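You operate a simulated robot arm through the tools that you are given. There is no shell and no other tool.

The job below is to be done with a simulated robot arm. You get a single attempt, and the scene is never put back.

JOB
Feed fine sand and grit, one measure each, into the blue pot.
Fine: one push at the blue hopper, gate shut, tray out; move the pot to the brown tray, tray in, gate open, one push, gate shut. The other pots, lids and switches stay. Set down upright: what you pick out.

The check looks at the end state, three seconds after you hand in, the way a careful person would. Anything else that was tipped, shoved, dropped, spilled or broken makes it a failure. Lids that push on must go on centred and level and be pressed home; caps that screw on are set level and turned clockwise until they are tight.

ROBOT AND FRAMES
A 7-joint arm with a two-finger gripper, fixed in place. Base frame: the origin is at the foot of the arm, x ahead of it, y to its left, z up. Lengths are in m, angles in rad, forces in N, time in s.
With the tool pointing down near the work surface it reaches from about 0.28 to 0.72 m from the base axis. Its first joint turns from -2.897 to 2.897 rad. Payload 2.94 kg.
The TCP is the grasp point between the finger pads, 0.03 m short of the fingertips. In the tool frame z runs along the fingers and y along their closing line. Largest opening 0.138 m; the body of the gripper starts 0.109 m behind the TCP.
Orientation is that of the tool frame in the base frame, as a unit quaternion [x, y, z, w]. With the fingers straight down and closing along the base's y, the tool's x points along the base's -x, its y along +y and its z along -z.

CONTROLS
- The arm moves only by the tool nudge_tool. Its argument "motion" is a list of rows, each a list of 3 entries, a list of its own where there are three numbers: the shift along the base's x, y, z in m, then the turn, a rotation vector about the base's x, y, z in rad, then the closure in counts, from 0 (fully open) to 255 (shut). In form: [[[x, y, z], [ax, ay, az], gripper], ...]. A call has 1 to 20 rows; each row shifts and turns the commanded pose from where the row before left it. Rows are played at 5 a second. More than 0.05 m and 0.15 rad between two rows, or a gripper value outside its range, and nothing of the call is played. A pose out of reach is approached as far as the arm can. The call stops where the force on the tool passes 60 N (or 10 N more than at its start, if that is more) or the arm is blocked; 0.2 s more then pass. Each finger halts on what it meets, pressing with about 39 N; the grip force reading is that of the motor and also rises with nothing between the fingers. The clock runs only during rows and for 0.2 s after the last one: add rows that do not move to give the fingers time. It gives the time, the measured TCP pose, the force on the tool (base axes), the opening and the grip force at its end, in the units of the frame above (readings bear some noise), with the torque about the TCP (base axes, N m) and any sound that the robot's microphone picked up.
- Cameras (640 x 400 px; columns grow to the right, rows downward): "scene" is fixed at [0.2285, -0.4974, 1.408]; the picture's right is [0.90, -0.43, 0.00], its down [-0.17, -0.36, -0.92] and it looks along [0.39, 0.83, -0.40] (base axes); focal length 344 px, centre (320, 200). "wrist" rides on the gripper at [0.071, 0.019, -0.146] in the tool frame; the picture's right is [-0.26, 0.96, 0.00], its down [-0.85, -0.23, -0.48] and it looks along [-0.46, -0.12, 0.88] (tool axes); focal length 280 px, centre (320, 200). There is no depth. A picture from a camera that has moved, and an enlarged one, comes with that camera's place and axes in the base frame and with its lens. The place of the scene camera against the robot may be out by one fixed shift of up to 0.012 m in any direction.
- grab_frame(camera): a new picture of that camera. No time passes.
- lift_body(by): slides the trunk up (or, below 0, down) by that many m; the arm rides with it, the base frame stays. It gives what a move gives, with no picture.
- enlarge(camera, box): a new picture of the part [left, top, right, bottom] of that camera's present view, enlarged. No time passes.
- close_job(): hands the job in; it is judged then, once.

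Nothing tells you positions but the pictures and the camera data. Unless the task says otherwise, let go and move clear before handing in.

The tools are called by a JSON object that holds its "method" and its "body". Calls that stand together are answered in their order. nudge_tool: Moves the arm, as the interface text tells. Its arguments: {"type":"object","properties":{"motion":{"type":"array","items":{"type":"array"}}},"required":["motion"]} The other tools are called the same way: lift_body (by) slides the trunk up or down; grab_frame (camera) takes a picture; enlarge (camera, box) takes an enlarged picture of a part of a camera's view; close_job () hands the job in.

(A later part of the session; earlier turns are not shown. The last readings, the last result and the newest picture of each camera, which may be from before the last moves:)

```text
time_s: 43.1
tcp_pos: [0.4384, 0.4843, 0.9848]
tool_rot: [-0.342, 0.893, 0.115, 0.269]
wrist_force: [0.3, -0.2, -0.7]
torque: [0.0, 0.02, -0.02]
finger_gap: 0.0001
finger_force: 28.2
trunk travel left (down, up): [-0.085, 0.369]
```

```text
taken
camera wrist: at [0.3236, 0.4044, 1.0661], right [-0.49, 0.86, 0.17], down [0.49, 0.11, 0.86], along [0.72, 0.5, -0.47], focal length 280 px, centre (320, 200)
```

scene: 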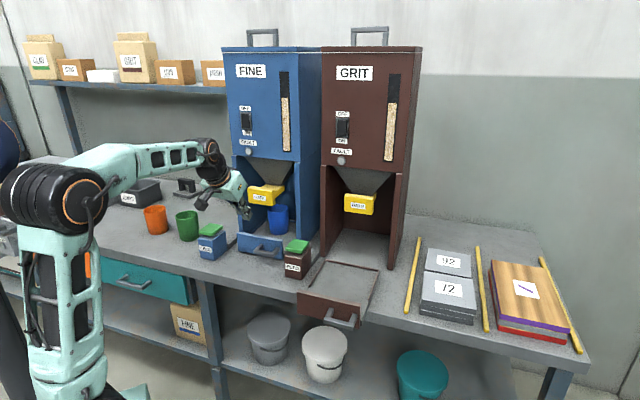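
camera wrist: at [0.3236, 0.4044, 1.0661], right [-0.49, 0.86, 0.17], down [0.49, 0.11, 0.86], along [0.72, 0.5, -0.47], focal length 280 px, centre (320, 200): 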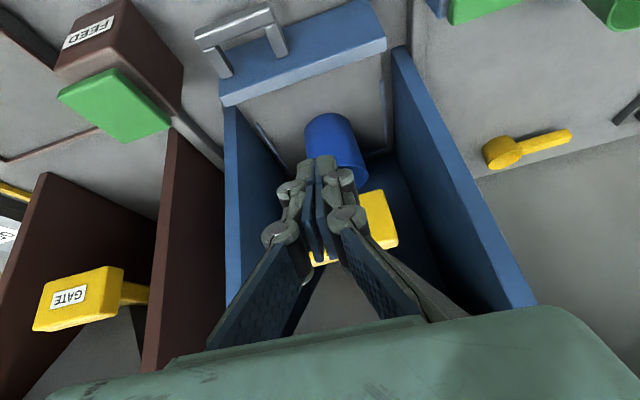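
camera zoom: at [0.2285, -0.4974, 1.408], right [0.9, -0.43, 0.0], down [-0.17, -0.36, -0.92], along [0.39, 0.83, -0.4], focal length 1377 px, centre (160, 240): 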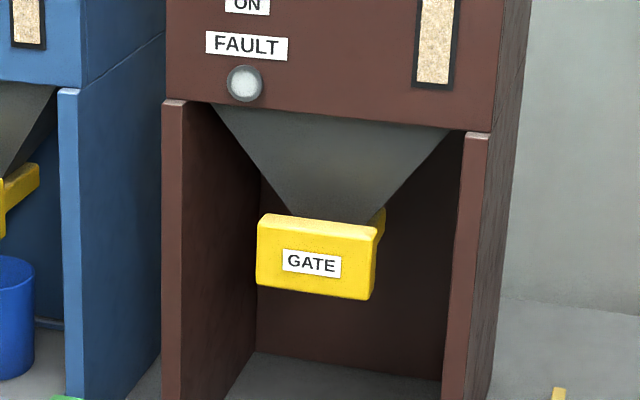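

Comparing handle to funnel, both gates now sit equally deep, so the blue gate is shut against its stop. Next is the blue tray: its handle bar is at about (0.467, 0.445, 0.795). I'll raise the trunk and bring the tool back to vertical.

{"method": "lift_body", "body": {"by": 0.3}}

{"method": "nudge_tool", "body": {"motion": [[[-0.004, -0.004, -0.01], [-0.07, 0.07, 0], 255], [[-0.004, -0.004, -0.01], [-0.07, 0.07, 0], 255], [[-0.004, -0.004, -0.01], [-0.07, 0.07, 0], 255], [[-0.004, -0.004, -0.01], [-0.07, 0.07, 0], 255], [[-0.004, -0.004, -0.01], [-0.07, 0.07, 0], 255], [[-0.004, -0.004, -0.01], [-0.07, 0.07, 0], 255], [[0, 0, 0], [0, 0, 0], 255]]}}

{"method": "grab_frame", "body": {"camera": "wrist"}}

{"method": "grab_frame", "body": {"camera": "scene"}}

```text
time_s: 46.1
tcp_pos: [0.4384, 0.4861, 1.286]
tool_rot: [-0.342, 0.893, 0.116, 0.269]
wrist_force: [0.4, 0.5, -0.2]
torque: [0.02, -0.02, 0.01]
finger_gap: 0.0001
finger_force: 28.4
trunk travel left (down, up): [-0.385, 0.069]
```

```text
time_s: 47.7
tcp_pos: [0.4132, 0.4619, 1.2253]
tool_rot: [-0.359, 0.933, -0.003, 0.002]
wrist_force: [0.4, 0.3, -0.6]
torque: [-0.02, 0.05, -0.03]
finger_gap: 0.0
finger_force: 28.3
trunk travel left (down, up): [-0.385, 0.069]
```

```text
taken
camera wrist: at [0.348, 0.4299, 1.3704], right [-0.45, 0.89, -0.01], down [0.78, 0.4, 0.48], along [0.43, 0.21, -0.88], focal length 280 px, centre (320, 200)
```

wrist: 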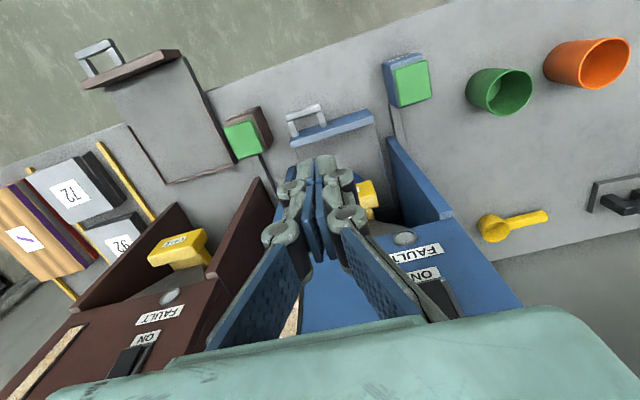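

```text
taken
```

scene: 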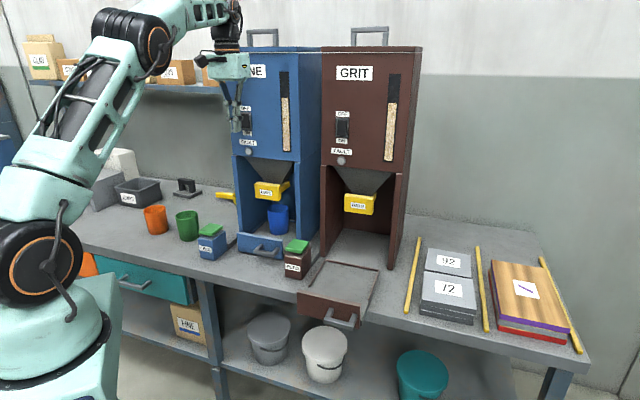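

{"method": "enlarge", "body": {"camera": "wrist", "box": [210, 50, 450, 200]}}

{"method": "enlarge", "body": {"camera": "wrist", "box": [50, 20, 290, 200]}}

{"method": "enlarge", "body": {"camera": "scene", "box": [230, 200, 330, 270]}}

```text
2.67 times, centred on (330, 125) of wrist
camera zoom: at [0.348, 0.4299, 1.3704], right [-0.45, 0.89, -0.01], down [0.78, 0.4, 0.48], along [0.43, 0.21, -0.88], focal length 748 px, centre (293, 400)
```

zoom: 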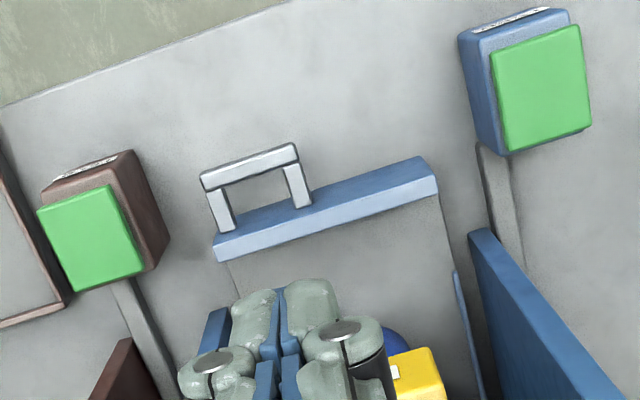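

```text
2.22 times, centred on (170, 110) of wrist
camera zoom: at [0.348, 0.4299, 1.3704], right [-0.45, 0.89, -0.01], down [0.78, 0.4, 0.48], along [0.43, 0.21, -0.88], focal length 623 px, centre (653, 400)
```

zoom: 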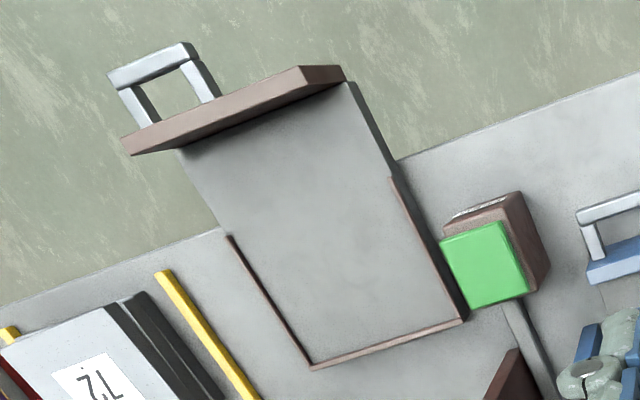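

```text
5.71 times, centred on (280, 235) of scene
camera zoom: at [0.2285, -0.4974, 1.408], right [0.9, -0.43, 0.0], down [-0.17, -0.36, -0.92], along [0.39, 0.83, -0.4], focal length 1967 px, centre (549, 0)
```

zoom: 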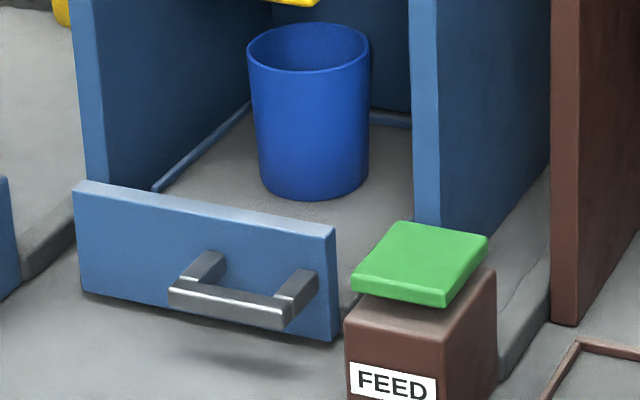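

The tray bar is at about a=0.648 along the depth direction, 3.4 cm in front of the panel. I'll hook the closed fingertips behind the bar; first I hover above the gap to check alignment.

{"method": "nudge_tool", "body": {"motion": [[[0.0086, 0.0004, -0.04], [0, 0, 0.0063], 255], [[0.0086, 0.0004, -0.04], [0, 0, 0.0063], 255], [[0.0086, 0.0004, -0.04], [0, 0, 0.0063], 255], [[0.0086, 0.0004, -0.04], [0, 0, 0.0063], 255], [[0.0086, 0.0004, -0.04], [0, 0, 0.0063], 255], [[0.0086, 0.0004, -0.04], [0, 0, 0.0063], 255], [[0.0086, 0.0004, -0.04], [0, 0, 0.0063], 255], [[0.0086, 0.0004, -0.04], [0.004, 0.006, 0.0063], 255], [[0, 0, 0], [0, 0, 0], 255], [[0, 0, 0], [0, 0, 0], 255]]}}

{"method": "grab_frame", "body": {"camera": "wrist"}}

{"method": "enlarge", "body": {"camera": "scene", "box": [200, 170, 330, 270]}}

```text
time_s: 49.9
tcp_pos: [0.4822, 0.4642, 0.9062]
tool_rot: [-0.381, 0.925, 0.0, 0.0]
wrist_force: [0.1, -0.1, -0.8]
torque: [-0.02, 0.01, 0.0]
finger_gap: 0.0
finger_force: 28.0
trunk travel left (down, up): [-0.385, 0.069]
```

```text
taken
camera wrist: at [0.4188, 0.4284, 1.0509], right [-0.5, 0.87, 0.0], down [0.76, 0.44, 0.48], along [0.41, 0.24, -0.88], focal length 280 px, centre (320, 200)
```

wrist: 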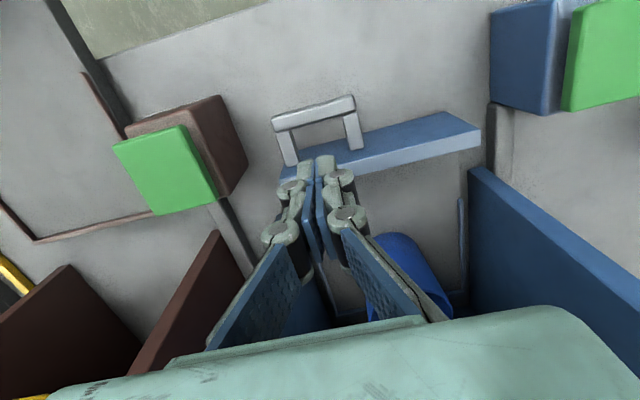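

```text
4.00 times, centred on (265, 220) of scene
camera zoom: at [0.2285, -0.4974, 1.408], right [0.9, -0.43, 0.0], down [-0.17, -0.36, -0.92], along [0.39, 0.83, -0.4], focal length 1377 px, centre (540, 120)
```

zoom: 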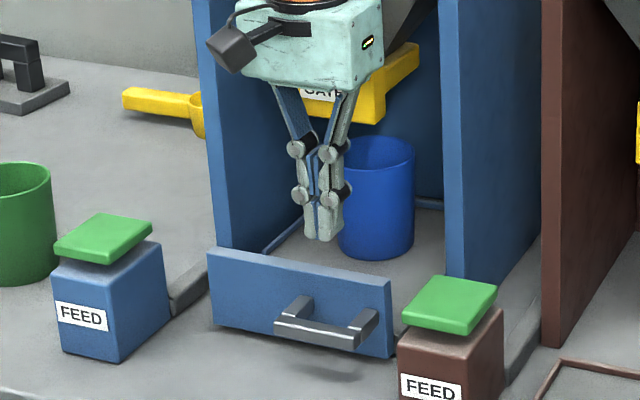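

The fingertips line up with the gap between bar and panel (2–3 mm margins are acceptable). I'll descend slowly, watching the force.

{"method": "nudge_tool", "body": {"motion": [[[0, 0, -0.03], [0, 0, 0], 255], [[0, 0, -0.02], [0, 0, 0], 255], [[0, 0, -0.012], [0, 0, 0], 255], [[0, 0, 0], [0, 0, 0], 255]]}}

{"method": "enlarge", "body": {"camera": "wrist", "box": [220, 60, 420, 200]}}

{"method": "enlarge", "body": {"camera": "scene", "box": [230, 200, 310, 260]}}

```text
time_s: 50.9
tcp_pos: [0.4822, 0.4651, 0.8438]
tool_rot: [-0.382, 0.924, 0.0, 0.0]
wrist_force: [-0.7, 0.6, -0.6]
torque: [0.01, 0.05, 0.0]
finger_gap: 0.0
finger_force: 28.4
trunk travel left (down, up): [-0.385, 0.069]
```

```text
2.86 times, centred on (320, 130) of wrist
camera zoom: at [0.4197, 0.4299, 0.9888], right [-0.5, 0.87, 0.0], down [0.76, 0.44, 0.48], along [0.41, 0.24, -0.88], focal length 801 px, centre (320, 400)
```

zoom: 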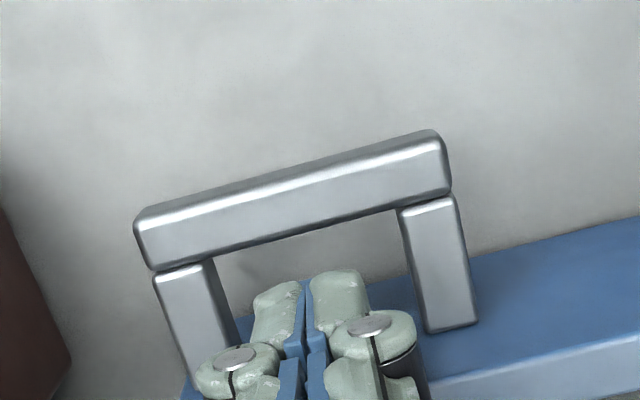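

```text
6.67 times, centred on (270, 230) of scene
camera zoom: at [0.2285, -0.4974, 1.408], right [0.9, -0.43, 0.0], down [-0.17, -0.36, -0.92], along [0.39, 0.83, -0.4], focal length 2295 px, centre (653, 0)
```

zoom: 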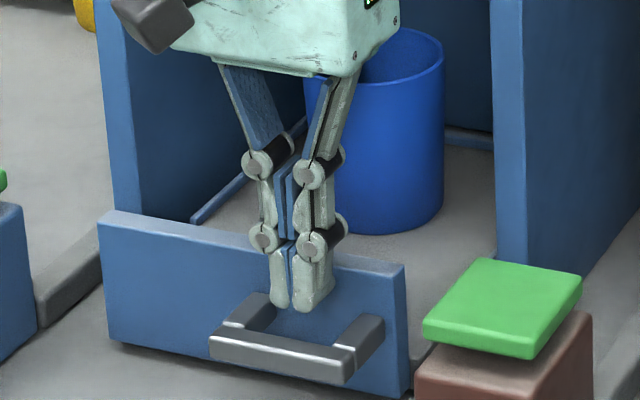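

Alignment looks right: the fingertips are over the loop opening, between the posts. I'll lower about 3 cm to engage behind the bar without the knuckles touching the posts.

{"method": "nudge_tool", "body": {"motion": [[[0, 0, -0.01], [0, 0, 0], 255], [[0, 0, -0.01], [0, 0, 0], 255], [[0, 0, -0.006], [0, 0, 0], 255], [[0, 0, -0.005], [0, 0, 0], 255], [[0, 0, 0], [0, 0, 0], 255]]}}

{"method": "enlarge", "body": {"camera": "scene", "box": [230, 200, 310, 260]}}

```text
time_s: 52.1
tcp_pos: [0.4844, 0.4635, 0.8138]
tool_rot: [-0.382, 0.924, 0.0, -0.001]
wrist_force: [-0.1, 0.5, 1.5]
torque: [0.01, -0.03, -0.01]
finger_gap: 0.0
finger_force: 28.7
trunk travel left (down, up): [-0.385, 0.069]
```

```text
6.67 times, centred on (270, 230) of scene
camera zoom: at [0.2285, -0.4974, 1.408], right [0.9, -0.43, 0.0], down [-0.17, -0.36, -0.92], along [0.39, 0.83, -0.4], focal length 2295 px, centre (653, 0)
```

zoom: 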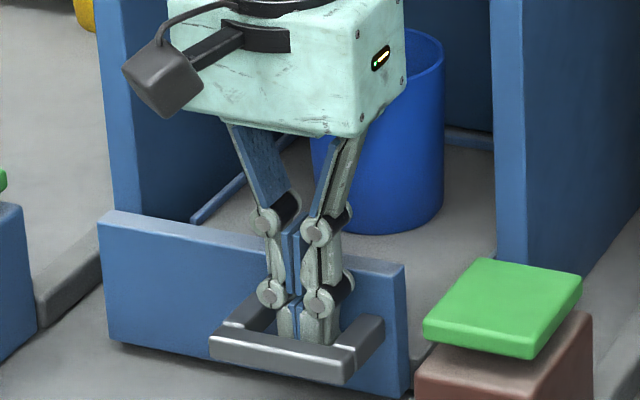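

The tips are hooked behind the bar. Now I pull the tray out smoothly.

{"method": "nudge_tool", "body": {"motion": [[[-0.003, -0.003, 0], [0, 0, 0], 255], [[-0.004, -0.004, 0], [0, 0, 0], 255], [[-0.005, -0.005, 0], [0, 0, 0], 255], [[-0.006, -0.006, 0], [0, 0, 0], 255], [[-0.006, -0.006, 0], [0, 0, 0], 255], [[-0.006, -0.006, 0], [0, 0, 0], 255], [[-0.006, -0.006, 0], [0, 0, 0], 255], [[-0.004, -0.004, 0], [0, 0, 0], 255], [[-0.002, -0.002, 0], [0, 0, 0], 255]]}}

{"method": "enlarge", "body": {"camera": "scene", "box": [200, 170, 330, 290]}}

```text
time_s: 54.1
tcp_pos: [0.4418, 0.4229, 0.812]
tool_rot: [-0.382, 0.924, 0.0, 0.0]
wrist_force: [1.4, 1.2, -0.5]
torque: [-0.01, 0.01, -0.02]
finger_gap: 0.0061
finger_force: 28.3
trunk travel left (down, up): [-0.385, 0.069]
```

```text
3.33 times, centred on (265, 230) of scene
camera zoom: at [0.2285, -0.4974, 1.408], right [0.9, -0.43, 0.0], down [-0.17, -0.36, -0.92], along [0.39, 0.83, -0.4], focal length 1147 px, centre (503, 100)
```

zoom: 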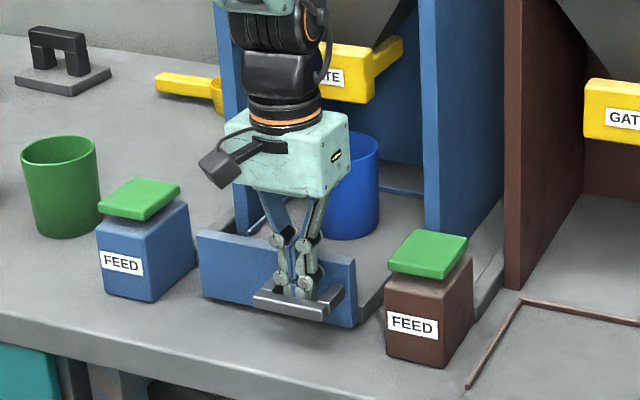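

The tray slides freely and the pot stays upright. I'll keep pulling.

{"method": "nudge_tool", "body": {"motion": [[[-0.004, -0.004, 0], [0, 0, 0], 255], [[-0.006, -0.006, 0], [0, 0, 0], 255], [[-0.006, -0.006, 0], [0, 0, 0], 255], [[-0.006, -0.006, 0], [0, 0, 0], 255], [[-0.006, -0.006, 0], [0, 0, 0], 255], [[-0.006, -0.006, 0], [0, 0, 0], 255], [[-0.006, -0.006, 0], [0, 0, 0], 255], [[-0.006, -0.006, 0], [0, 0, 0], 255], [[-0.006, -0.006, 0], [0, 0, 0], 255], [[-0.006, -0.006, 0], [0, 0, 0], 255], [[-0.006, -0.006, 0], [0, 0, 0], 255], [[-0.006, -0.006, 0], [0, 0, 0], 255], [[-0.006, -0.006, 0], [0, 0, 0], 255], [[-0.006, -0.006, 0], [0, 0, 0], 255], [[-0.004, -0.004, 0], [0, 0, 0], 255], [[-0.002, -0.002, 0], [0, 0, 0], 255]]}}

{"method": "grab_frame", "body": {"camera": "scene"}}

{"method": "grab_frame", "body": {"camera": "wrist"}}

```text
time_s: 57.5
tcp_pos: [0.3523, 0.3334, 0.8124]
tool_rot: [-0.382, 0.924, 0.0, 0.0]
wrist_force: [0.2, 1.3, 0.4]
torque: [0.01, 0.0, -0.01]
finger_gap: 0.0002
finger_force: 28.2
trunk travel left (down, up): [-0.385, 0.069]
```

```text
taken
```

scene: 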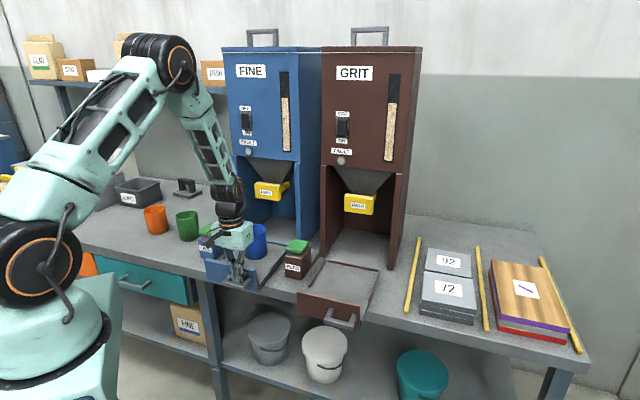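

```text
taken
camera wrist: at [0.2904, 0.2993, 0.9575], right [-0.5, 0.87, 0.0], down [0.76, 0.44, 0.48], along [0.41, 0.24, -0.88], focal length 280 px, centre (320, 200)
```

wrist: 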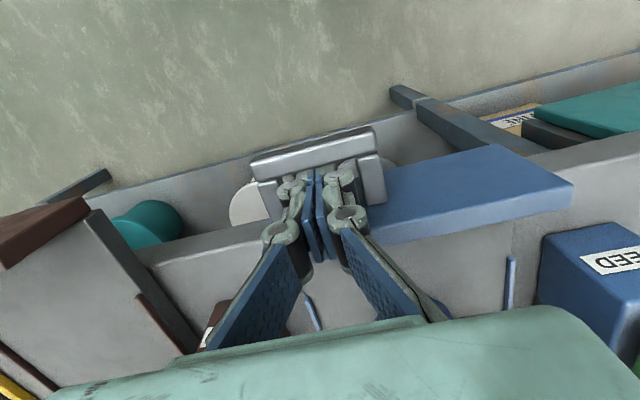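

The pot is now clear of the bay. I'll pull the last few centimetres slowly to the tray's stop.

{"method": "nudge_tool", "body": {"motion": [[[-0.004, -0.004, 0], [0, 0, 0], 255], [[-0.004, -0.004, 0], [0, 0, 0], 255], [[-0.004, -0.004, 0], [0, 0, 0], 255], [[-0.004, -0.004, 0], [0, 0, 0], 255], [[-0.003, -0.003, 0], [0, 0, 0], 255], [[-0.003, -0.003, 0], [0, 0, 0], 255], [[-0.002, -0.002, 0], [0, 0, 0], 255]]}}

{"method": "enlarge", "body": {"camera": "scene", "box": [180, 190, 400, 340]}}

```text
time_s: 59.1
tcp_pos: [0.3288, 0.3105, 0.8117]
tool_rot: [-0.381, 0.924, 0.0, -0.001]
wrist_force: [0.8, 0.4, 0.4]
torque: [0.02, -0.01, 0.02]
finger_gap: 0.0063
finger_force: 28.7
trunk travel left (down, up): [-0.385, 0.069]
```

```text
2.67 times, centred on (290, 265) of scene
camera zoom: at [0.2285, -0.4974, 1.408], right [0.9, -0.43, 0.0], down [-0.17, -0.36, -0.92], along [0.39, 0.83, -0.4], focal length 918 px, centre (400, 27)
```

zoom: 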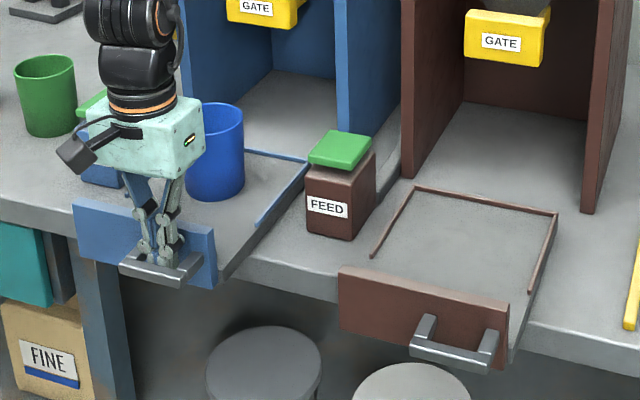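

{"method": "nudge_tool", "body": {"motion": [[[-0.002, -0.002, 0], [0, 0, 0], 255], [[-0.002, -0.002, 0], [0, 0, 0], 255], [[-0.002, -0.002, 0], [0, 0, 0], 255], [[-0.002, -0.002, 0], [0, 0, 0], 255], [[0, 0, 0], [0, 0, 0], 255]]}}

{"method": "enlarge", "body": {"camera": "scene", "box": [180, 190, 400, 340]}}

```text
time_s: 60.3
tcp_pos: [0.3233, 0.3049, 0.8131]
tool_rot: [-0.382, 0.924, 0.002, 0.002]
wrist_force: [11.0, 10.7, -5.2]
torque: [0.19, -0.11, 0.02]
finger_gap: 0.0059
finger_force: 28.1
trunk travel left (down, up): [-0.385, 0.069]
```

```text
2.67 times, centred on (290, 265) of scene
camera zoom: at [0.2285, -0.4974, 1.408], right [0.9, -0.43, 0.0], down [-0.17, -0.36, -0.92], along [0.39, 0.83, -0.4], focal length 918 px, centre (400, 27)
```

zoom: 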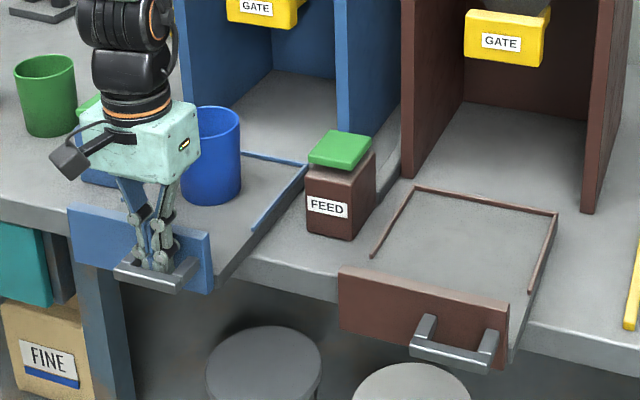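

The tray is at its stop (about 15 N of pull). I'll relax into the middle of the gap, lift out and back away, then look at the pot from above.

{"method": "nudge_tool", "body": {"motion": [[[0.004, 0.004, 0], [0, 0, 0], 255], [[0, 0, 0], [0, 0, 0], 255], [[0, 0, 0.01], [0, 0, 0], 255], [[0, 0, 0.02], [0, 0, 0], 255], [[0, 0, 0.03], [0, 0, 0], 255], [[0, 0, 0.04], [0, 0, 0], 255], [[0, 0, 0.04], [0, 0, 0], 255], [[0, 0, 0.04], [0, 0, 0], 255], [[0, 0, 0.04], [0, 0, 0], 255], [[0, 0, 0], [0, 0, 0], 255]]}}

{"method": "grab_frame", "body": {"camera": "wrist"}}

{"method": "enlarge", "body": {"camera": "scene", "box": [180, 190, 400, 340]}}

```text
time_s: 62.5
tcp_pos: [0.3246, 0.3063, 1.0328]
tool_rot: [-0.381, 0.925, 0.0, 0.0]
wrist_force: [-1.2, -0.2, 0.0]
torque: [0.01, -0.02, 0.0]
finger_gap: 0.0
finger_force: 28.3
trunk travel left (down, up): [-0.385, 0.069]
```

```text
taken
camera wrist: at [0.2613, 0.2712, 1.1788], right [-0.5, 0.87, 0.0], down [0.76, 0.44, 0.48], along [0.41, 0.24, -0.88], focal length 280 px, centre (320, 200)
```

wrist: 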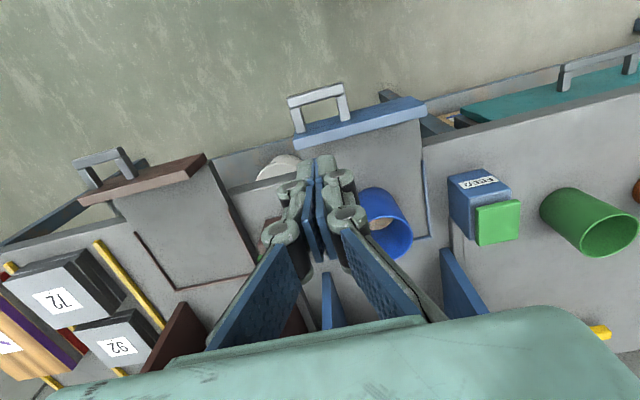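

```text
2.67 times, centred on (290, 265) of scene
camera zoom: at [0.2285, -0.4974, 1.408], right [0.9, -0.43, 0.0], down [-0.17, -0.36, -0.92], along [0.39, 0.83, -0.4], focal length 918 px, centre (400, 27)
```

zoom: 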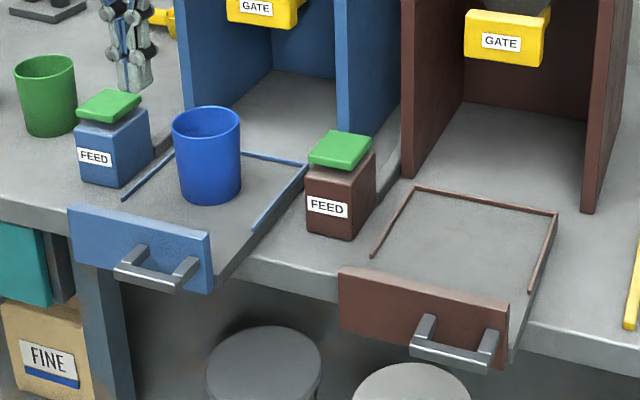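

The tray is out with the pot upright, and sand seems visible inside. I'll enlarge to localise the pot.

{"method": "enlarge", "body": {"camera": "wrist", "box": [330, 150, 450, 280]}}

{"method": "enlarge", "body": {"camera": "scene", "box": [210, 210, 310, 280]}}

{"method": "enlarge", "body": {"camera": "wrist", "box": [60, 130, 280, 300]}}

```text
3.08 times, centred on (390, 215) of wrist
camera zoom: at [0.2613, 0.2712, 1.1788], right [-0.5, 0.87, 0.0], down [0.76, 0.44, 0.48], along [0.41, 0.24, -0.88], focal length 863 px, centre (105, 154)
```

zoom: 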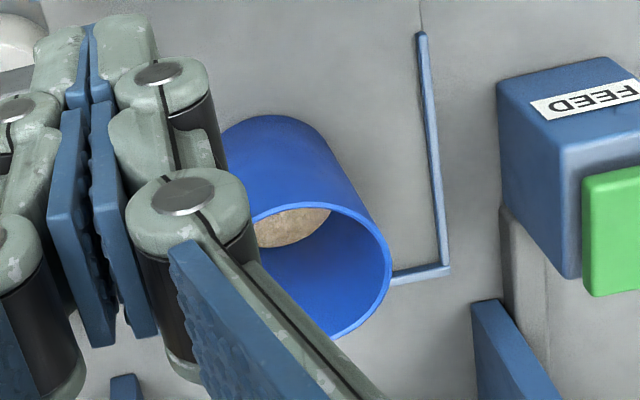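

```text
5.71 times, centred on (260, 245) of scene
camera zoom: at [0.2285, -0.4974, 1.408], right [0.9, -0.43, 0.0], down [-0.17, -0.36, -0.92], along [0.39, 0.83, -0.4], focal length 1967 px, centre (663, -57)
```

zoom: 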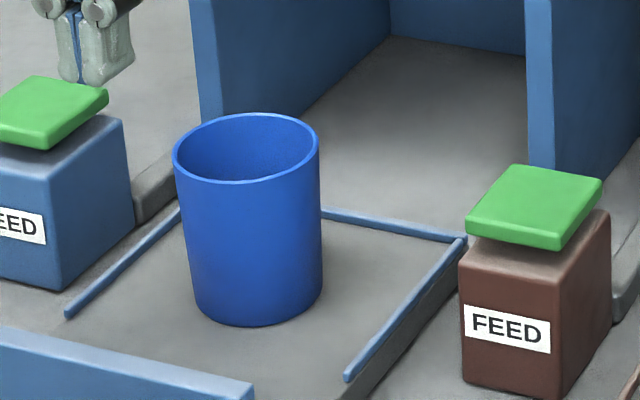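

```text
2.35 times, centred on (170, 215) of wrist
camera zoom: at [0.2613, 0.2712, 1.1788], right [-0.5, 0.87, 0.0], down [0.76, 0.44, 0.48], along [0.41, 0.24, -0.88], focal length 660 px, centre (673, 165)
```

zoom: 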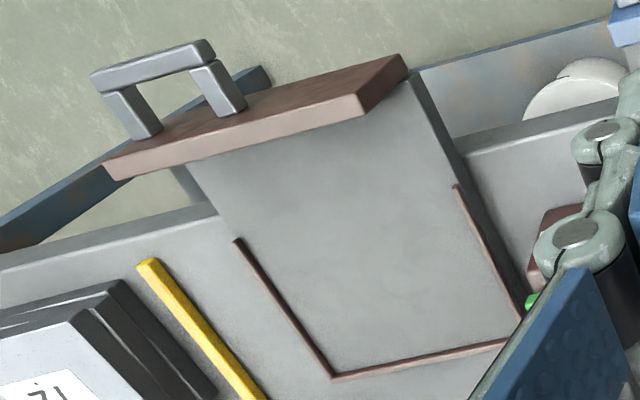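

The pot holds tan sand and sits centred between the tray's side rims. Blue and brown trays have the same geometry and are now equally far out, so the pot must go about 0.323 m straight along the front direction. I'll open the gripper and hover over the pot to refine its centre.

{"method": "nudge_tool", "body": {"motion": [[[0.0157, 0.027, 0], [0, 0, 0], 0], [[0.0157, 0.027, 0], [0, 0, 0], 0], [[0.0157, 0.027, 0], [0, 0, 0], 0], [[0.0157, 0.027, 0], [0, 0, 0], 0], [[0.0157, 0.027, 0], [0, 0, 0], 0], [[0.0157, 0.027, 0], [0, 0, 0], 0], [[0, 0, 0], [0, 0, 0], 0], [[0, 0, 0], [0, 0, 0], 0]]}}

{"method": "grab_frame", "body": {"camera": "wrist"}}

{"method": "enlarge", "body": {"camera": "scene", "box": [180, 150, 340, 290]}}

```text
time_s: 64.3
tcp_pos: [0.4186, 0.4694, 1.0329]
tool_rot: [-0.382, 0.924, 0.0, 0.0]
wrist_force: [-0.1, 0.0, -0.5]
torque: [0.04, -0.03, 0.05]
finger_gap: 0.1379
finger_force: 0.1
trunk travel left (down, up): [-0.385, 0.069]
```

```text
taken
camera wrist: at [0.3567, 0.4341, 1.1783], right [-0.5, 0.87, 0.0], down [0.76, 0.44, 0.48], along [0.41, 0.24, -0.88], focal length 280 px, centre (320, 200)
```

wrist: 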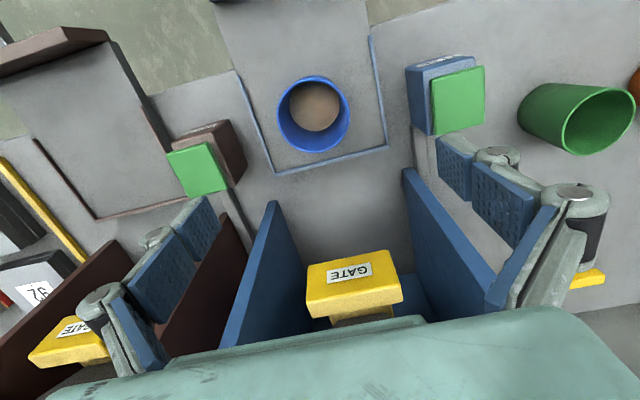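

```text
2.86 times, centred on (260, 220) of scene
camera zoom: at [0.2285, -0.4974, 1.408], right [0.9, -0.43, 0.0], down [-0.17, -0.36, -0.92], along [0.39, 0.83, -0.4], focal length 983 px, centre (491, 143)
```

zoom: 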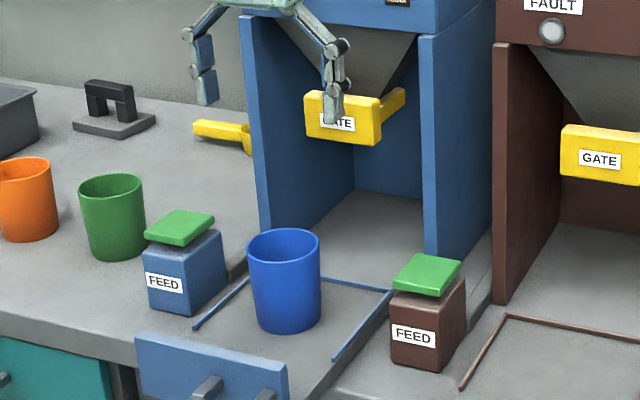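

{"method": "enlarge", "body": {"camera": "wrist", "box": [230, 20, 400, 190]}}

{"method": "enlarge", "body": {"camera": "wrist", "box": [0, 20, 280, 240]}}

```text
2.35 times, centred on (315, 105) of wrist
camera zoom: at [0.3567, 0.4341, 1.1783], right [-0.5, 0.87, 0.0], down [0.76, 0.44, 0.48], along [0.41, 0.24, -0.88], focal length 660 px, centre (332, 424)
```

zoom: 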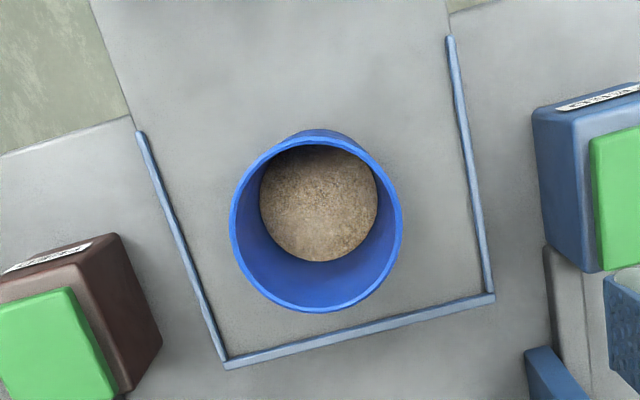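

```text
1.82 times, centred on (140, 130) of wrist
camera zoom: at [0.3567, 0.4341, 1.1783], right [-0.5, 0.87, 0.0], down [0.76, 0.44, 0.48], along [0.41, 0.24, -0.88], focal length 510 px, centre (647, 327)
```

zoom: 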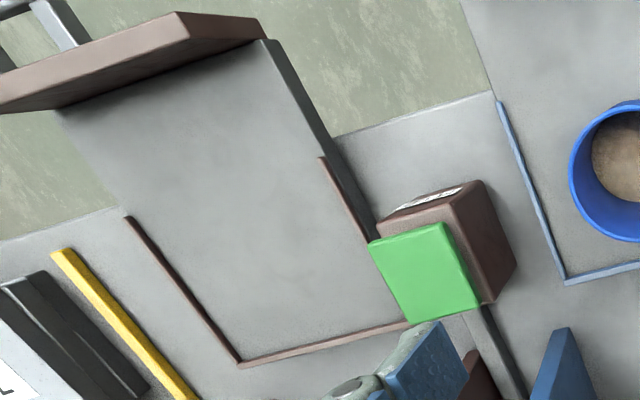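

The pot's centre is at about (0.417, 0.460) with rim z≈0.86, exactly mid-tray. I'll centre on it and descend with the fingers open on both sides.

{"method": "nudge_tool", "body": {"motion": [[[-0.0016, -0.0094, -0.02], [0, 0, 0], 0], [[0, 0, -0.04], [0, 0, 0], 0], [[0, 0, -0.04], [0, 0, 0], 0], [[0, 0, 0], [0, 0, 0], 0]]}}

{"method": "grab_frame", "body": {"camera": "wrist"}}

{"method": "enlarge", "body": {"camera": "scene", "box": [200, 170, 320, 280]}}

```text
time_s: 65.3
tcp_pos: [0.4186, 0.4608, 0.932]
tool_rot: [-0.382, 0.924, 0.0, 0.0]
wrist_force: [0.4, 0.3, -0.3]
torque: [-0.01, 0.03, 0.02]
finger_gap: 0.1383
finger_force: 0.0
trunk travel left (down, up): [-0.385, 0.069]
```

```text
taken
camera wrist: at [0.3552, 0.4253, 1.077], right [-0.5, 0.87, 0.0], down [0.76, 0.44, 0.48], along [0.41, 0.24, -0.88], focal length 280 px, centre (320, 200)
```

wrist: 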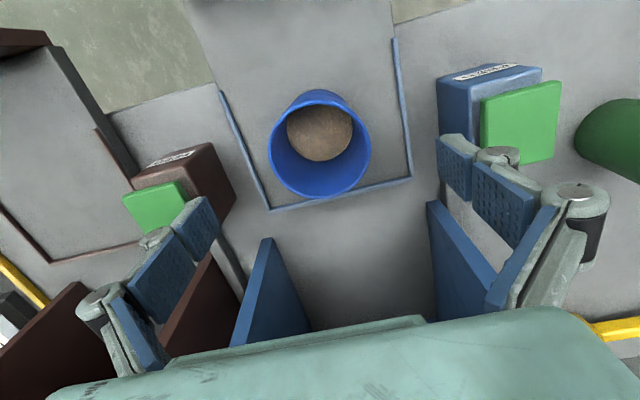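

```text
3.64 times, centred on (260, 225) of scene
camera zoom: at [0.2285, -0.4974, 1.408], right [0.9, -0.43, 0.0], down [-0.17, -0.36, -0.92], along [0.39, 0.83, -0.4], focal length 1252 px, centre (538, 109)
```

zoom: 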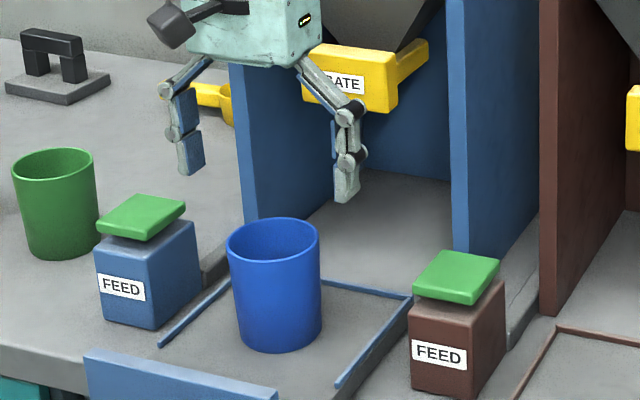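

Still well centred. I'll descend the rest of the way and close gently on the pot.

{"method": "nudge_tool", "body": {"motion": [[[-0.0025, -0.001, -0.04], [0, 0, 0], 0], [[0, 0, -0.04], [0, 0, 0], 0], [[0, 0, -0.029], [0, 0, 0], 0], [[0, 0, 0], [0, 0, 0], 0]]}}

{"method": "enlarge", "body": {"camera": "scene", "box": [200, 170, 320, 280]}}

{"method": "grab_frame", "body": {"camera": "wrist"}}

```text
time_s: 66.3
tcp_pos: [0.4146, 0.4602, 0.8221]
tool_rot: [-0.382, 0.924, 0.0, 0.0]
wrist_force: [0.5, -0.1, 0.5]
torque: [-0.03, 0.06, 0.01]
finger_gap: 0.1378
finger_force: 0.0
trunk travel left (down, up): [-0.385, 0.069]
```

```text
3.64 times, centred on (260, 225) of scene
camera zoom: at [0.2285, -0.4974, 1.408], right [0.9, -0.43, 0.0], down [-0.17, -0.36, -0.92], along [0.39, 0.83, -0.4], focal length 1252 px, centre (538, 109)
```

zoom: 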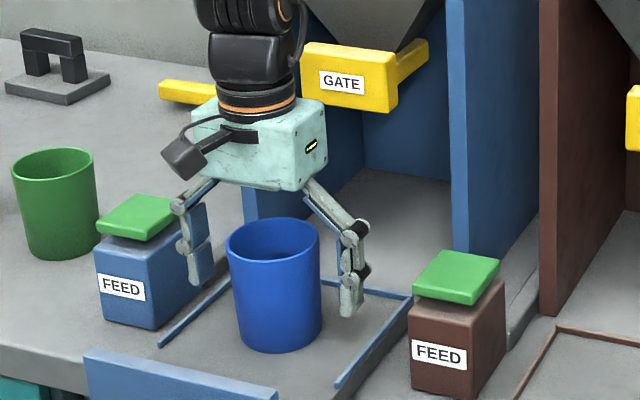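

```text
taken
camera wrist: at [0.3523, 0.4245, 0.9679], right [-0.5, 0.87, 0.0], down [0.76, 0.44, 0.48], along [0.41, 0.24, -0.88], focal length 280 px, centre (320, 200)
```

wrist: 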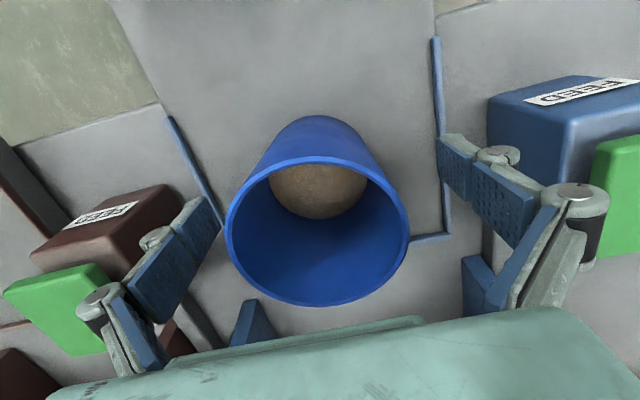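

{"method": "nudge_tool", "body": {"motion": [[[0.0025, -0.0005, 0], [0, 0, 0], 0], [[0, 0, 0], [0, 0, 0], 80], [[0, 0, 0], [0, 0, 0], 100], [[0, 0, 0], [0, 0, 0], 120], [[0, 0, 0], [0, 0, 0], 140], [[0, 0, 0], [0, 0, 0], 140], [[0, 0, 0], [0, 0, 0], 140]]}}

{"method": "enlarge", "body": {"camera": "scene", "box": [200, 170, 320, 280]}}

{"method": "grab_frame", "body": {"camera": "wrist"}}

```text
time_s: 67.9
tcp_pos: [0.418, 0.4582, 0.8235]
tool_rot: [-0.381, 0.924, 0.001, 0.0]
wrist_force: [0.2, 0.6, 1.2]
torque: [-0.02, 0.04, -0.01]
finger_gap: 0.0752
finger_force: 38.7
trunk travel left (down, up): [-0.385, 0.069]
```

```text
3.64 times, centred on (260, 225) of scene
camera zoom: at [0.2285, -0.4974, 1.408], right [0.9, -0.43, 0.0], down [-0.17, -0.36, -0.92], along [0.39, 0.83, -0.4], focal length 1252 px, centre (538, 109)
```

zoom: 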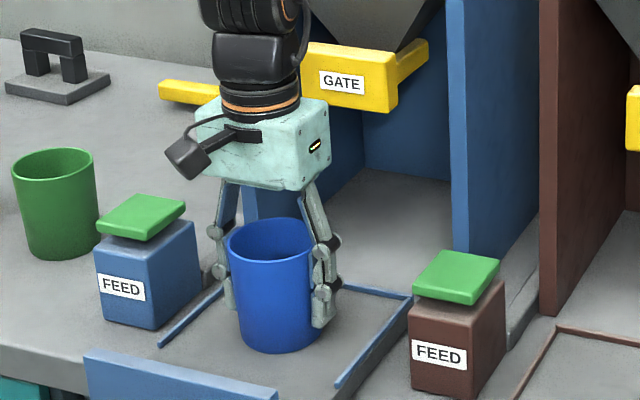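

```text
taken
camera wrist: at [0.3552, 0.4237, 0.9681], right [-0.5, 0.87, 0.0], down [0.76, 0.44, 0.48], along [0.41, 0.24, -0.88], focal length 280 px, centre (320, 200)
```

wrist: 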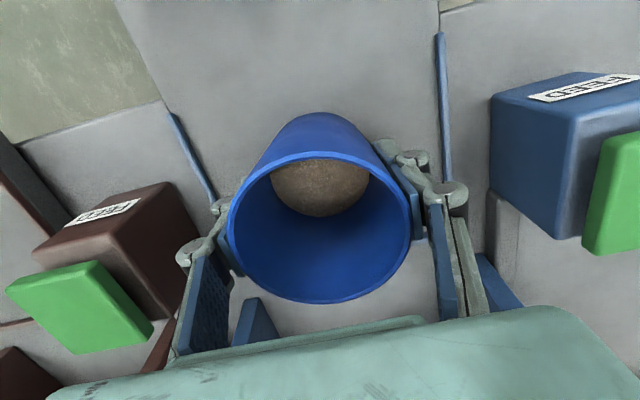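

The pot is held (gap 0.075, 39 N). I'll lift it straight up.

{"method": "nudge_tool", "body": {"motion": [[[0, 0, 0.005], [0, 0, 0], 140], [[0, 0, 0.01], [0, 0, 0], 140], [[0, 0, 0.02], [0, 0, 0], 140], [[0, 0, 0.025], [0, 0, 0], 140], [[0, 0, 0.025], [0, 0, 0], 140], [[0, 0, 0.025], [0, 0, 0], 140], [[0, 0, 0.015], [0, 0, 0], 140], [[0, 0, 0.005], [0, 0, 0], 140], [[0, 0, 0], [0, 0, 0], 140]]}}

{"method": "grab_frame", "body": {"camera": "scene"}}

{"method": "grab_frame", "body": {"camera": "wrist"}}

```text
time_s: 69.9
tcp_pos: [0.4182, 0.457, 0.9531]
tool_rot: [-0.382, 0.924, 0.0, -0.001]
wrist_force: [-0.9, 0.4, -1.5]
torque: [-0.01, 0.04, 0.02]
finger_gap: 0.0755
finger_force: 39.5
trunk travel left (down, up): [-0.385, 0.069]
```

```text
taken
```

scene: 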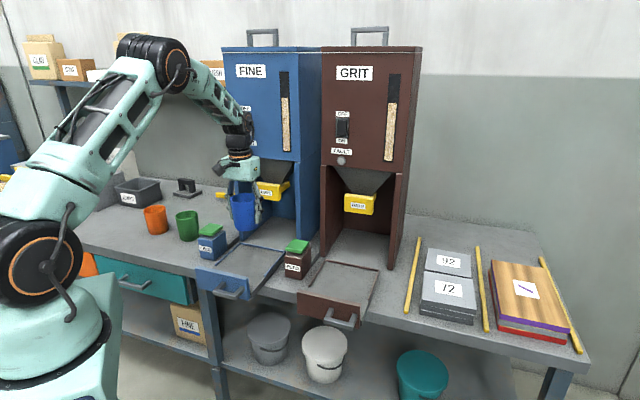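

```text
taken
camera wrist: at [0.3556, 0.4217, 1.0982], right [-0.5, 0.87, 0.0], down [0.76, 0.44, 0.48], along [0.41, 0.24, -0.88], focal length 280 px, centre (320, 200)
```

wrist: 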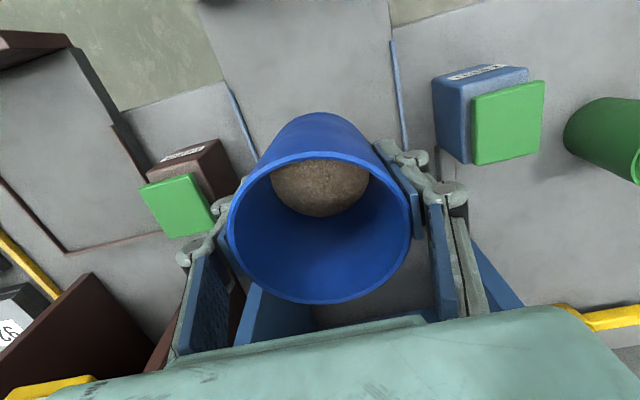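

Lifted cleanly. Now I carry it level along the front of the machines to above the brown tray.

{"method": "nudge_tool", "body": {"motion": [[[0.007, -0.007, 0], [0, 0, 0], 140], [[0.007, -0.007, 0], [0, 0, 0], 140], [[0.0154, -0.0153, 0], [0, 0, 0], 140], [[0.0154, -0.0153, 0], [0, 0, 0], 140], [[0.0154, -0.0153, 0], [0, 0, 0], 140], [[0.0154, -0.0153, 0], [0, 0, 0], 140], [[0.0154, -0.0153, 0], [0, 0, 0], 140], [[0.0154, -0.0153, 0], [0, 0, 0], 140], [[0.0154, -0.0153, 0], [0, 0, 0], 140], [[0.0154, -0.0153, 0], [0, 0, 0], 140], [[0.0154, -0.0153, 0], [0, 0, 0], 140], [[0.0154, -0.0153, 0], [0, 0, 0], 140], [[0.0154, -0.0153, 0], [0, 0, 0], 140], [[0.0154, -0.0153, 0], [0, 0, 0], 140], [[0.0154, -0.0153, 0], [0, 0, 0], 140], [[0.007, -0.007, 0], [0, 0, 0], 140], [[0.007, -0.007, 0], [0, 0, 0], 140], [[0, 0, 0], [0, 0, 0], 140]]}}

{"method": "grab_frame", "body": {"camera": "scene"}}

{"method": "grab_frame", "body": {"camera": "wrist"}}

```text
time_s: 73.7
tcp_pos: [0.6466, 0.2285, 0.952]
tool_rot: [-0.382, 0.924, 0.0, -0.001]
wrist_force: [0.0, -0.5, -1.4]
torque: [0.01, 0.0, 0.01]
finger_gap: 0.0756
finger_force: 39.1
trunk travel left (down, up): [-0.385, 0.069]
```

```text
taken
```

scene: 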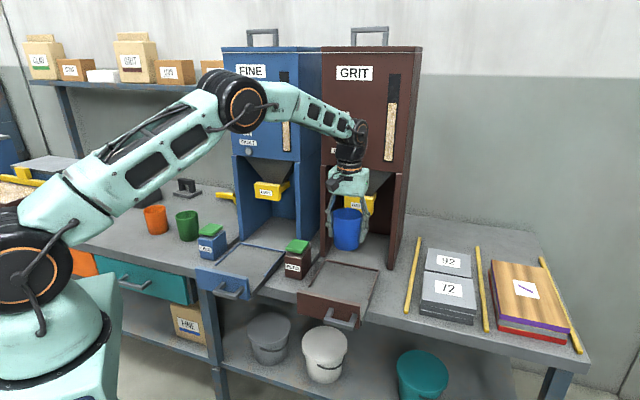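

```text
taken
camera wrist: at [0.5834, 0.1942, 1.0973], right [-0.5, 0.87, 0.0], down [0.76, 0.44, 0.47], along [0.41, 0.24, -0.88], focal length 280 px, centre (320, 200)
```

wrist: 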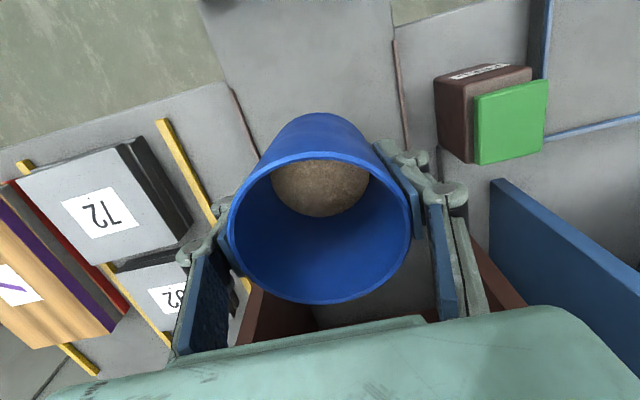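

The brown rims appear in almost the same place in view as the blue ones did (about 3 mm off sideways). I'll correct that and lower the pot onto the tray.

{"method": "nudge_tool", "body": {"motion": [[[-0.002, 0.002, -0.01], [0, 0, 0], 140], [[0, 0, -0.02], [0, 0, 0], 140], [[0, 0, -0.025], [0, 0, 0], 140], [[0, 0, -0.025], [0, 0, 0], 140], [[0, 0, -0.02], [0, 0, 0], 140], [[0, 0, -0.01], [0, 0, 0], 140], [[0, 0, -0.008], [0, 0, 0], 140], [[0, 0, -0.005], [0, 0, 0], 140], [[0, 0, -0.003], [0, 0, 0], 140], [[0, 0, 0], [0, 0, 0], 140]]}}

{"method": "enlarge", "body": {"camera": "scene", "box": [290, 180, 410, 300]}}

{"method": "grab_frame", "body": {"camera": "wrist"}}

```text
time_s: 75.9
tcp_pos: [0.6441, 0.2329, 0.8281]
tool_rot: [-0.382, 0.924, 0.0, 0.0]
wrist_force: [0.0, -0.3, -1.6]
torque: [-0.01, -0.02, -0.02]
finger_gap: 0.0753
finger_force: 38.6
trunk travel left (down, up): [-0.385, 0.069]
```

```text
3.33 times, centred on (350, 240) of scene
camera zoom: at [0.2285, -0.4974, 1.408], right [0.9, -0.43, 0.0], down [-0.17, -0.36, -0.92], along [0.39, 0.83, -0.4], focal length 1147 px, centre (220, 67)
```

zoom: 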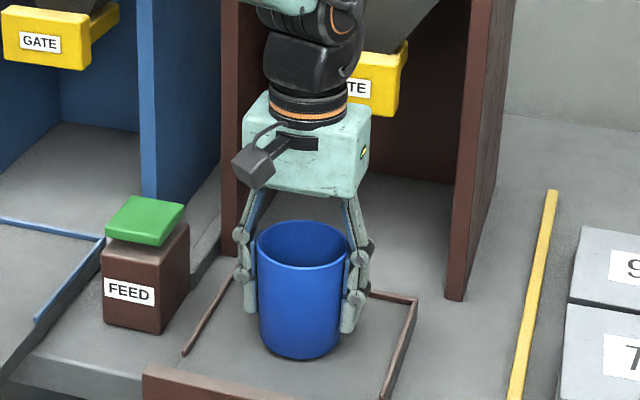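

```text
taken
camera wrist: at [0.5809, 0.1976, 0.9725], right [-0.5, 0.87, 0.0], down [0.76, 0.44, 0.48], along [0.41, 0.24, -0.88], focal length 280 px, centre (320, 200)
```

wrist: 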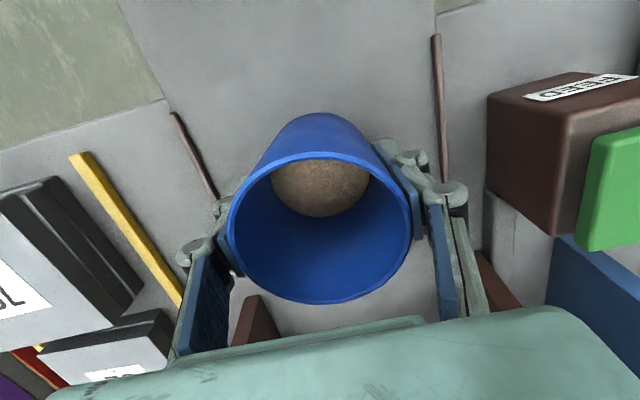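

The pot now sits centred between the brown rims, just as it did on the blue tray. I'll lower the last few millimetres to contact.

{"method": "nudge_tool", "body": {"motion": [[[0, 0, -0.002], [0, 0, 0], 140], [[0, 0, -0.0015], [0, 0, 0], 140], [[0, 0, -0.001], [0, 0, 0], 140], [[0, 0, 0], [0, 0, 0], 140]]}}

```text
time_s: 76.9
tcp_pos: [0.6437, 0.232, 0.8224]
tool_rot: [-0.382, 0.924, -0.001, 0.0]
wrist_force: [0.4, 0.9, 0.6]
torque: [0.01, 0.11, -0.01]
finger_gap: 0.0753
finger_force: 38.6
trunk travel left (down, up): [-0.385, 0.069]
```

Contact is made (the weight is off the tool). I'll release slowly, then rise straight up.

{"method": "nudge_tool", "body": {"motion": [[[0, 0, 0], [0, 0, 0], 115], [[0, 0, 0], [0, 0, 0], 105], [[0, 0, 0], [0, 0, 0], 90], [[0, 0, 0], [0, 0, 0], 60], [[0, 0, 0], [0, 0, 0], 30], [[0, 0, 0], [0, 0, 0], 20], [[0, 0, 0], [0, 0, 0], 20]]}}

{"method": "enlarge", "body": {"camera": "scene", "box": [290, 180, 410, 300]}}

{"method": "grab_frame", "body": {"camera": "wrist"}}

```text
time_s: 78.5
tcp_pos: [0.6439, 0.233, 0.8221]
tool_rot: [-0.382, 0.924, 0.0, -0.001]
wrist_force: [-0.5, 0.1, -0.3]
torque: [0.03, -0.01, 0.02]
finger_gap: 0.1271
finger_force: 0.1
trunk travel left (down, up): [-0.385, 0.069]
```

```text
3.33 times, centred on (350, 240) of scene
camera zoom: at [0.2285, -0.4974, 1.408], right [0.9, -0.43, 0.0], down [-0.17, -0.36, -0.92], along [0.39, 0.83, -0.4], focal length 1147 px, centre (220, 67)
```

zoom: 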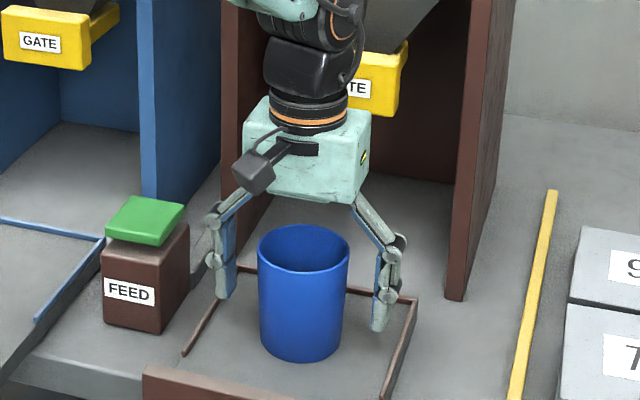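

```text
taken
camera wrist: at [0.5809, 0.1971, 0.9677], right [-0.5, 0.87, 0.0], down [0.76, 0.44, 0.48], along [0.41, 0.24, -0.88], focal length 280 px, centre (320, 200)
```

wrist: 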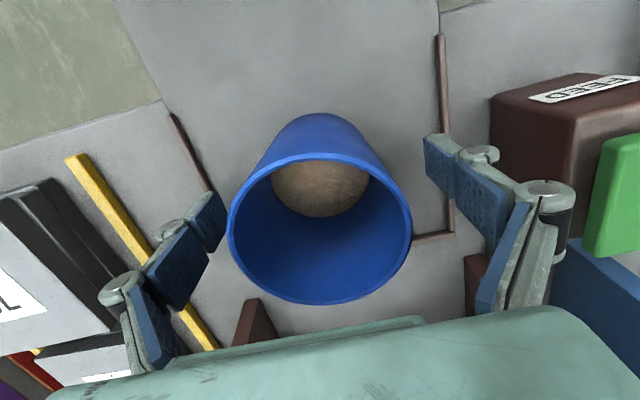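

The pot stands upright on the brown tray. I'll rise clear, close the fingers, and move to in front of the brown tray's panel, left of its handle.

{"method": "nudge_tool", "body": {"motion": [[[0, 0, 0.02], [0, 0, 0], 0], [[0, 0, 0.03], [0, 0, 0], 0], [[0, 0, 0.04], [0, 0, 0], 0], [[0, 0, 0.04], [0, 0, 0], 0], [[0, 0, 0.04], [0, 0, 0], 0], [[0, 0, 0.04], [0, 0, 0], 0], [[-0.0302, -0.0218, 0], [0, 0, 0], 255], [[-0.0302, -0.0218, 0], [0, 0, 0], 255], [[-0.0302, -0.0218, 0], [0, 0, 0], 255], [[-0.0302, -0.0218, 0], [0, 0, 0], 255], [[-0.0302, -0.0218, 0], [0, 0, 0], 255], [[-0.0302, -0.0218, 0], [0, 0, 0], 255], [[0, 0, 0], [0, 0, 0], 255]]}}

{"method": "grab_frame", "body": {"camera": "wrist"}}

{"method": "grab_frame", "body": {"camera": "scene"}}

```text
time_s: 81.3
tcp_pos: [0.4631, 0.1019, 1.0342]
tool_rot: [-0.382, 0.924, 0.0, 0.001]
wrist_force: [-0.1, -0.4, -0.4]
torque: [0.01, -0.03, 0.0]
finger_gap: 0.0002
finger_force: 28.2
trunk travel left (down, up): [-0.385, 0.069]
```

```text
taken
camera wrist: at [0.3998, 0.0662, 1.1789], right [-0.5, 0.87, 0.0], down [0.76, 0.44, 0.48], along [0.41, 0.24, -0.88], focal length 280 px, centre (320, 200)
```

wrist: 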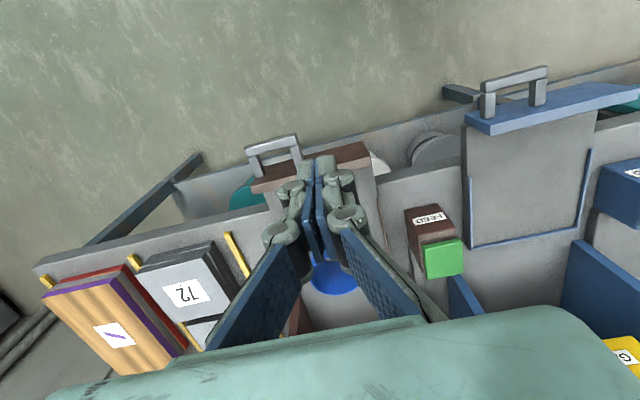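

```text
taken
```

scene: 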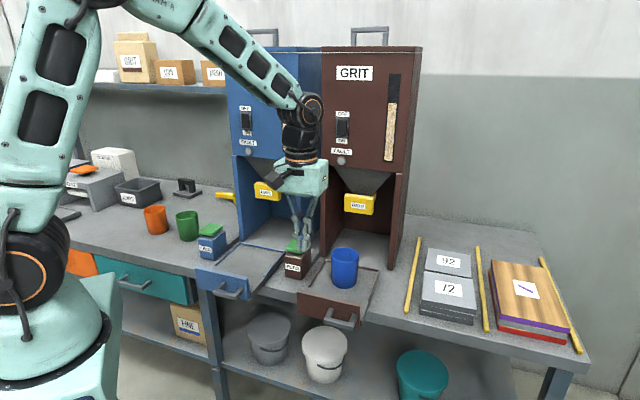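

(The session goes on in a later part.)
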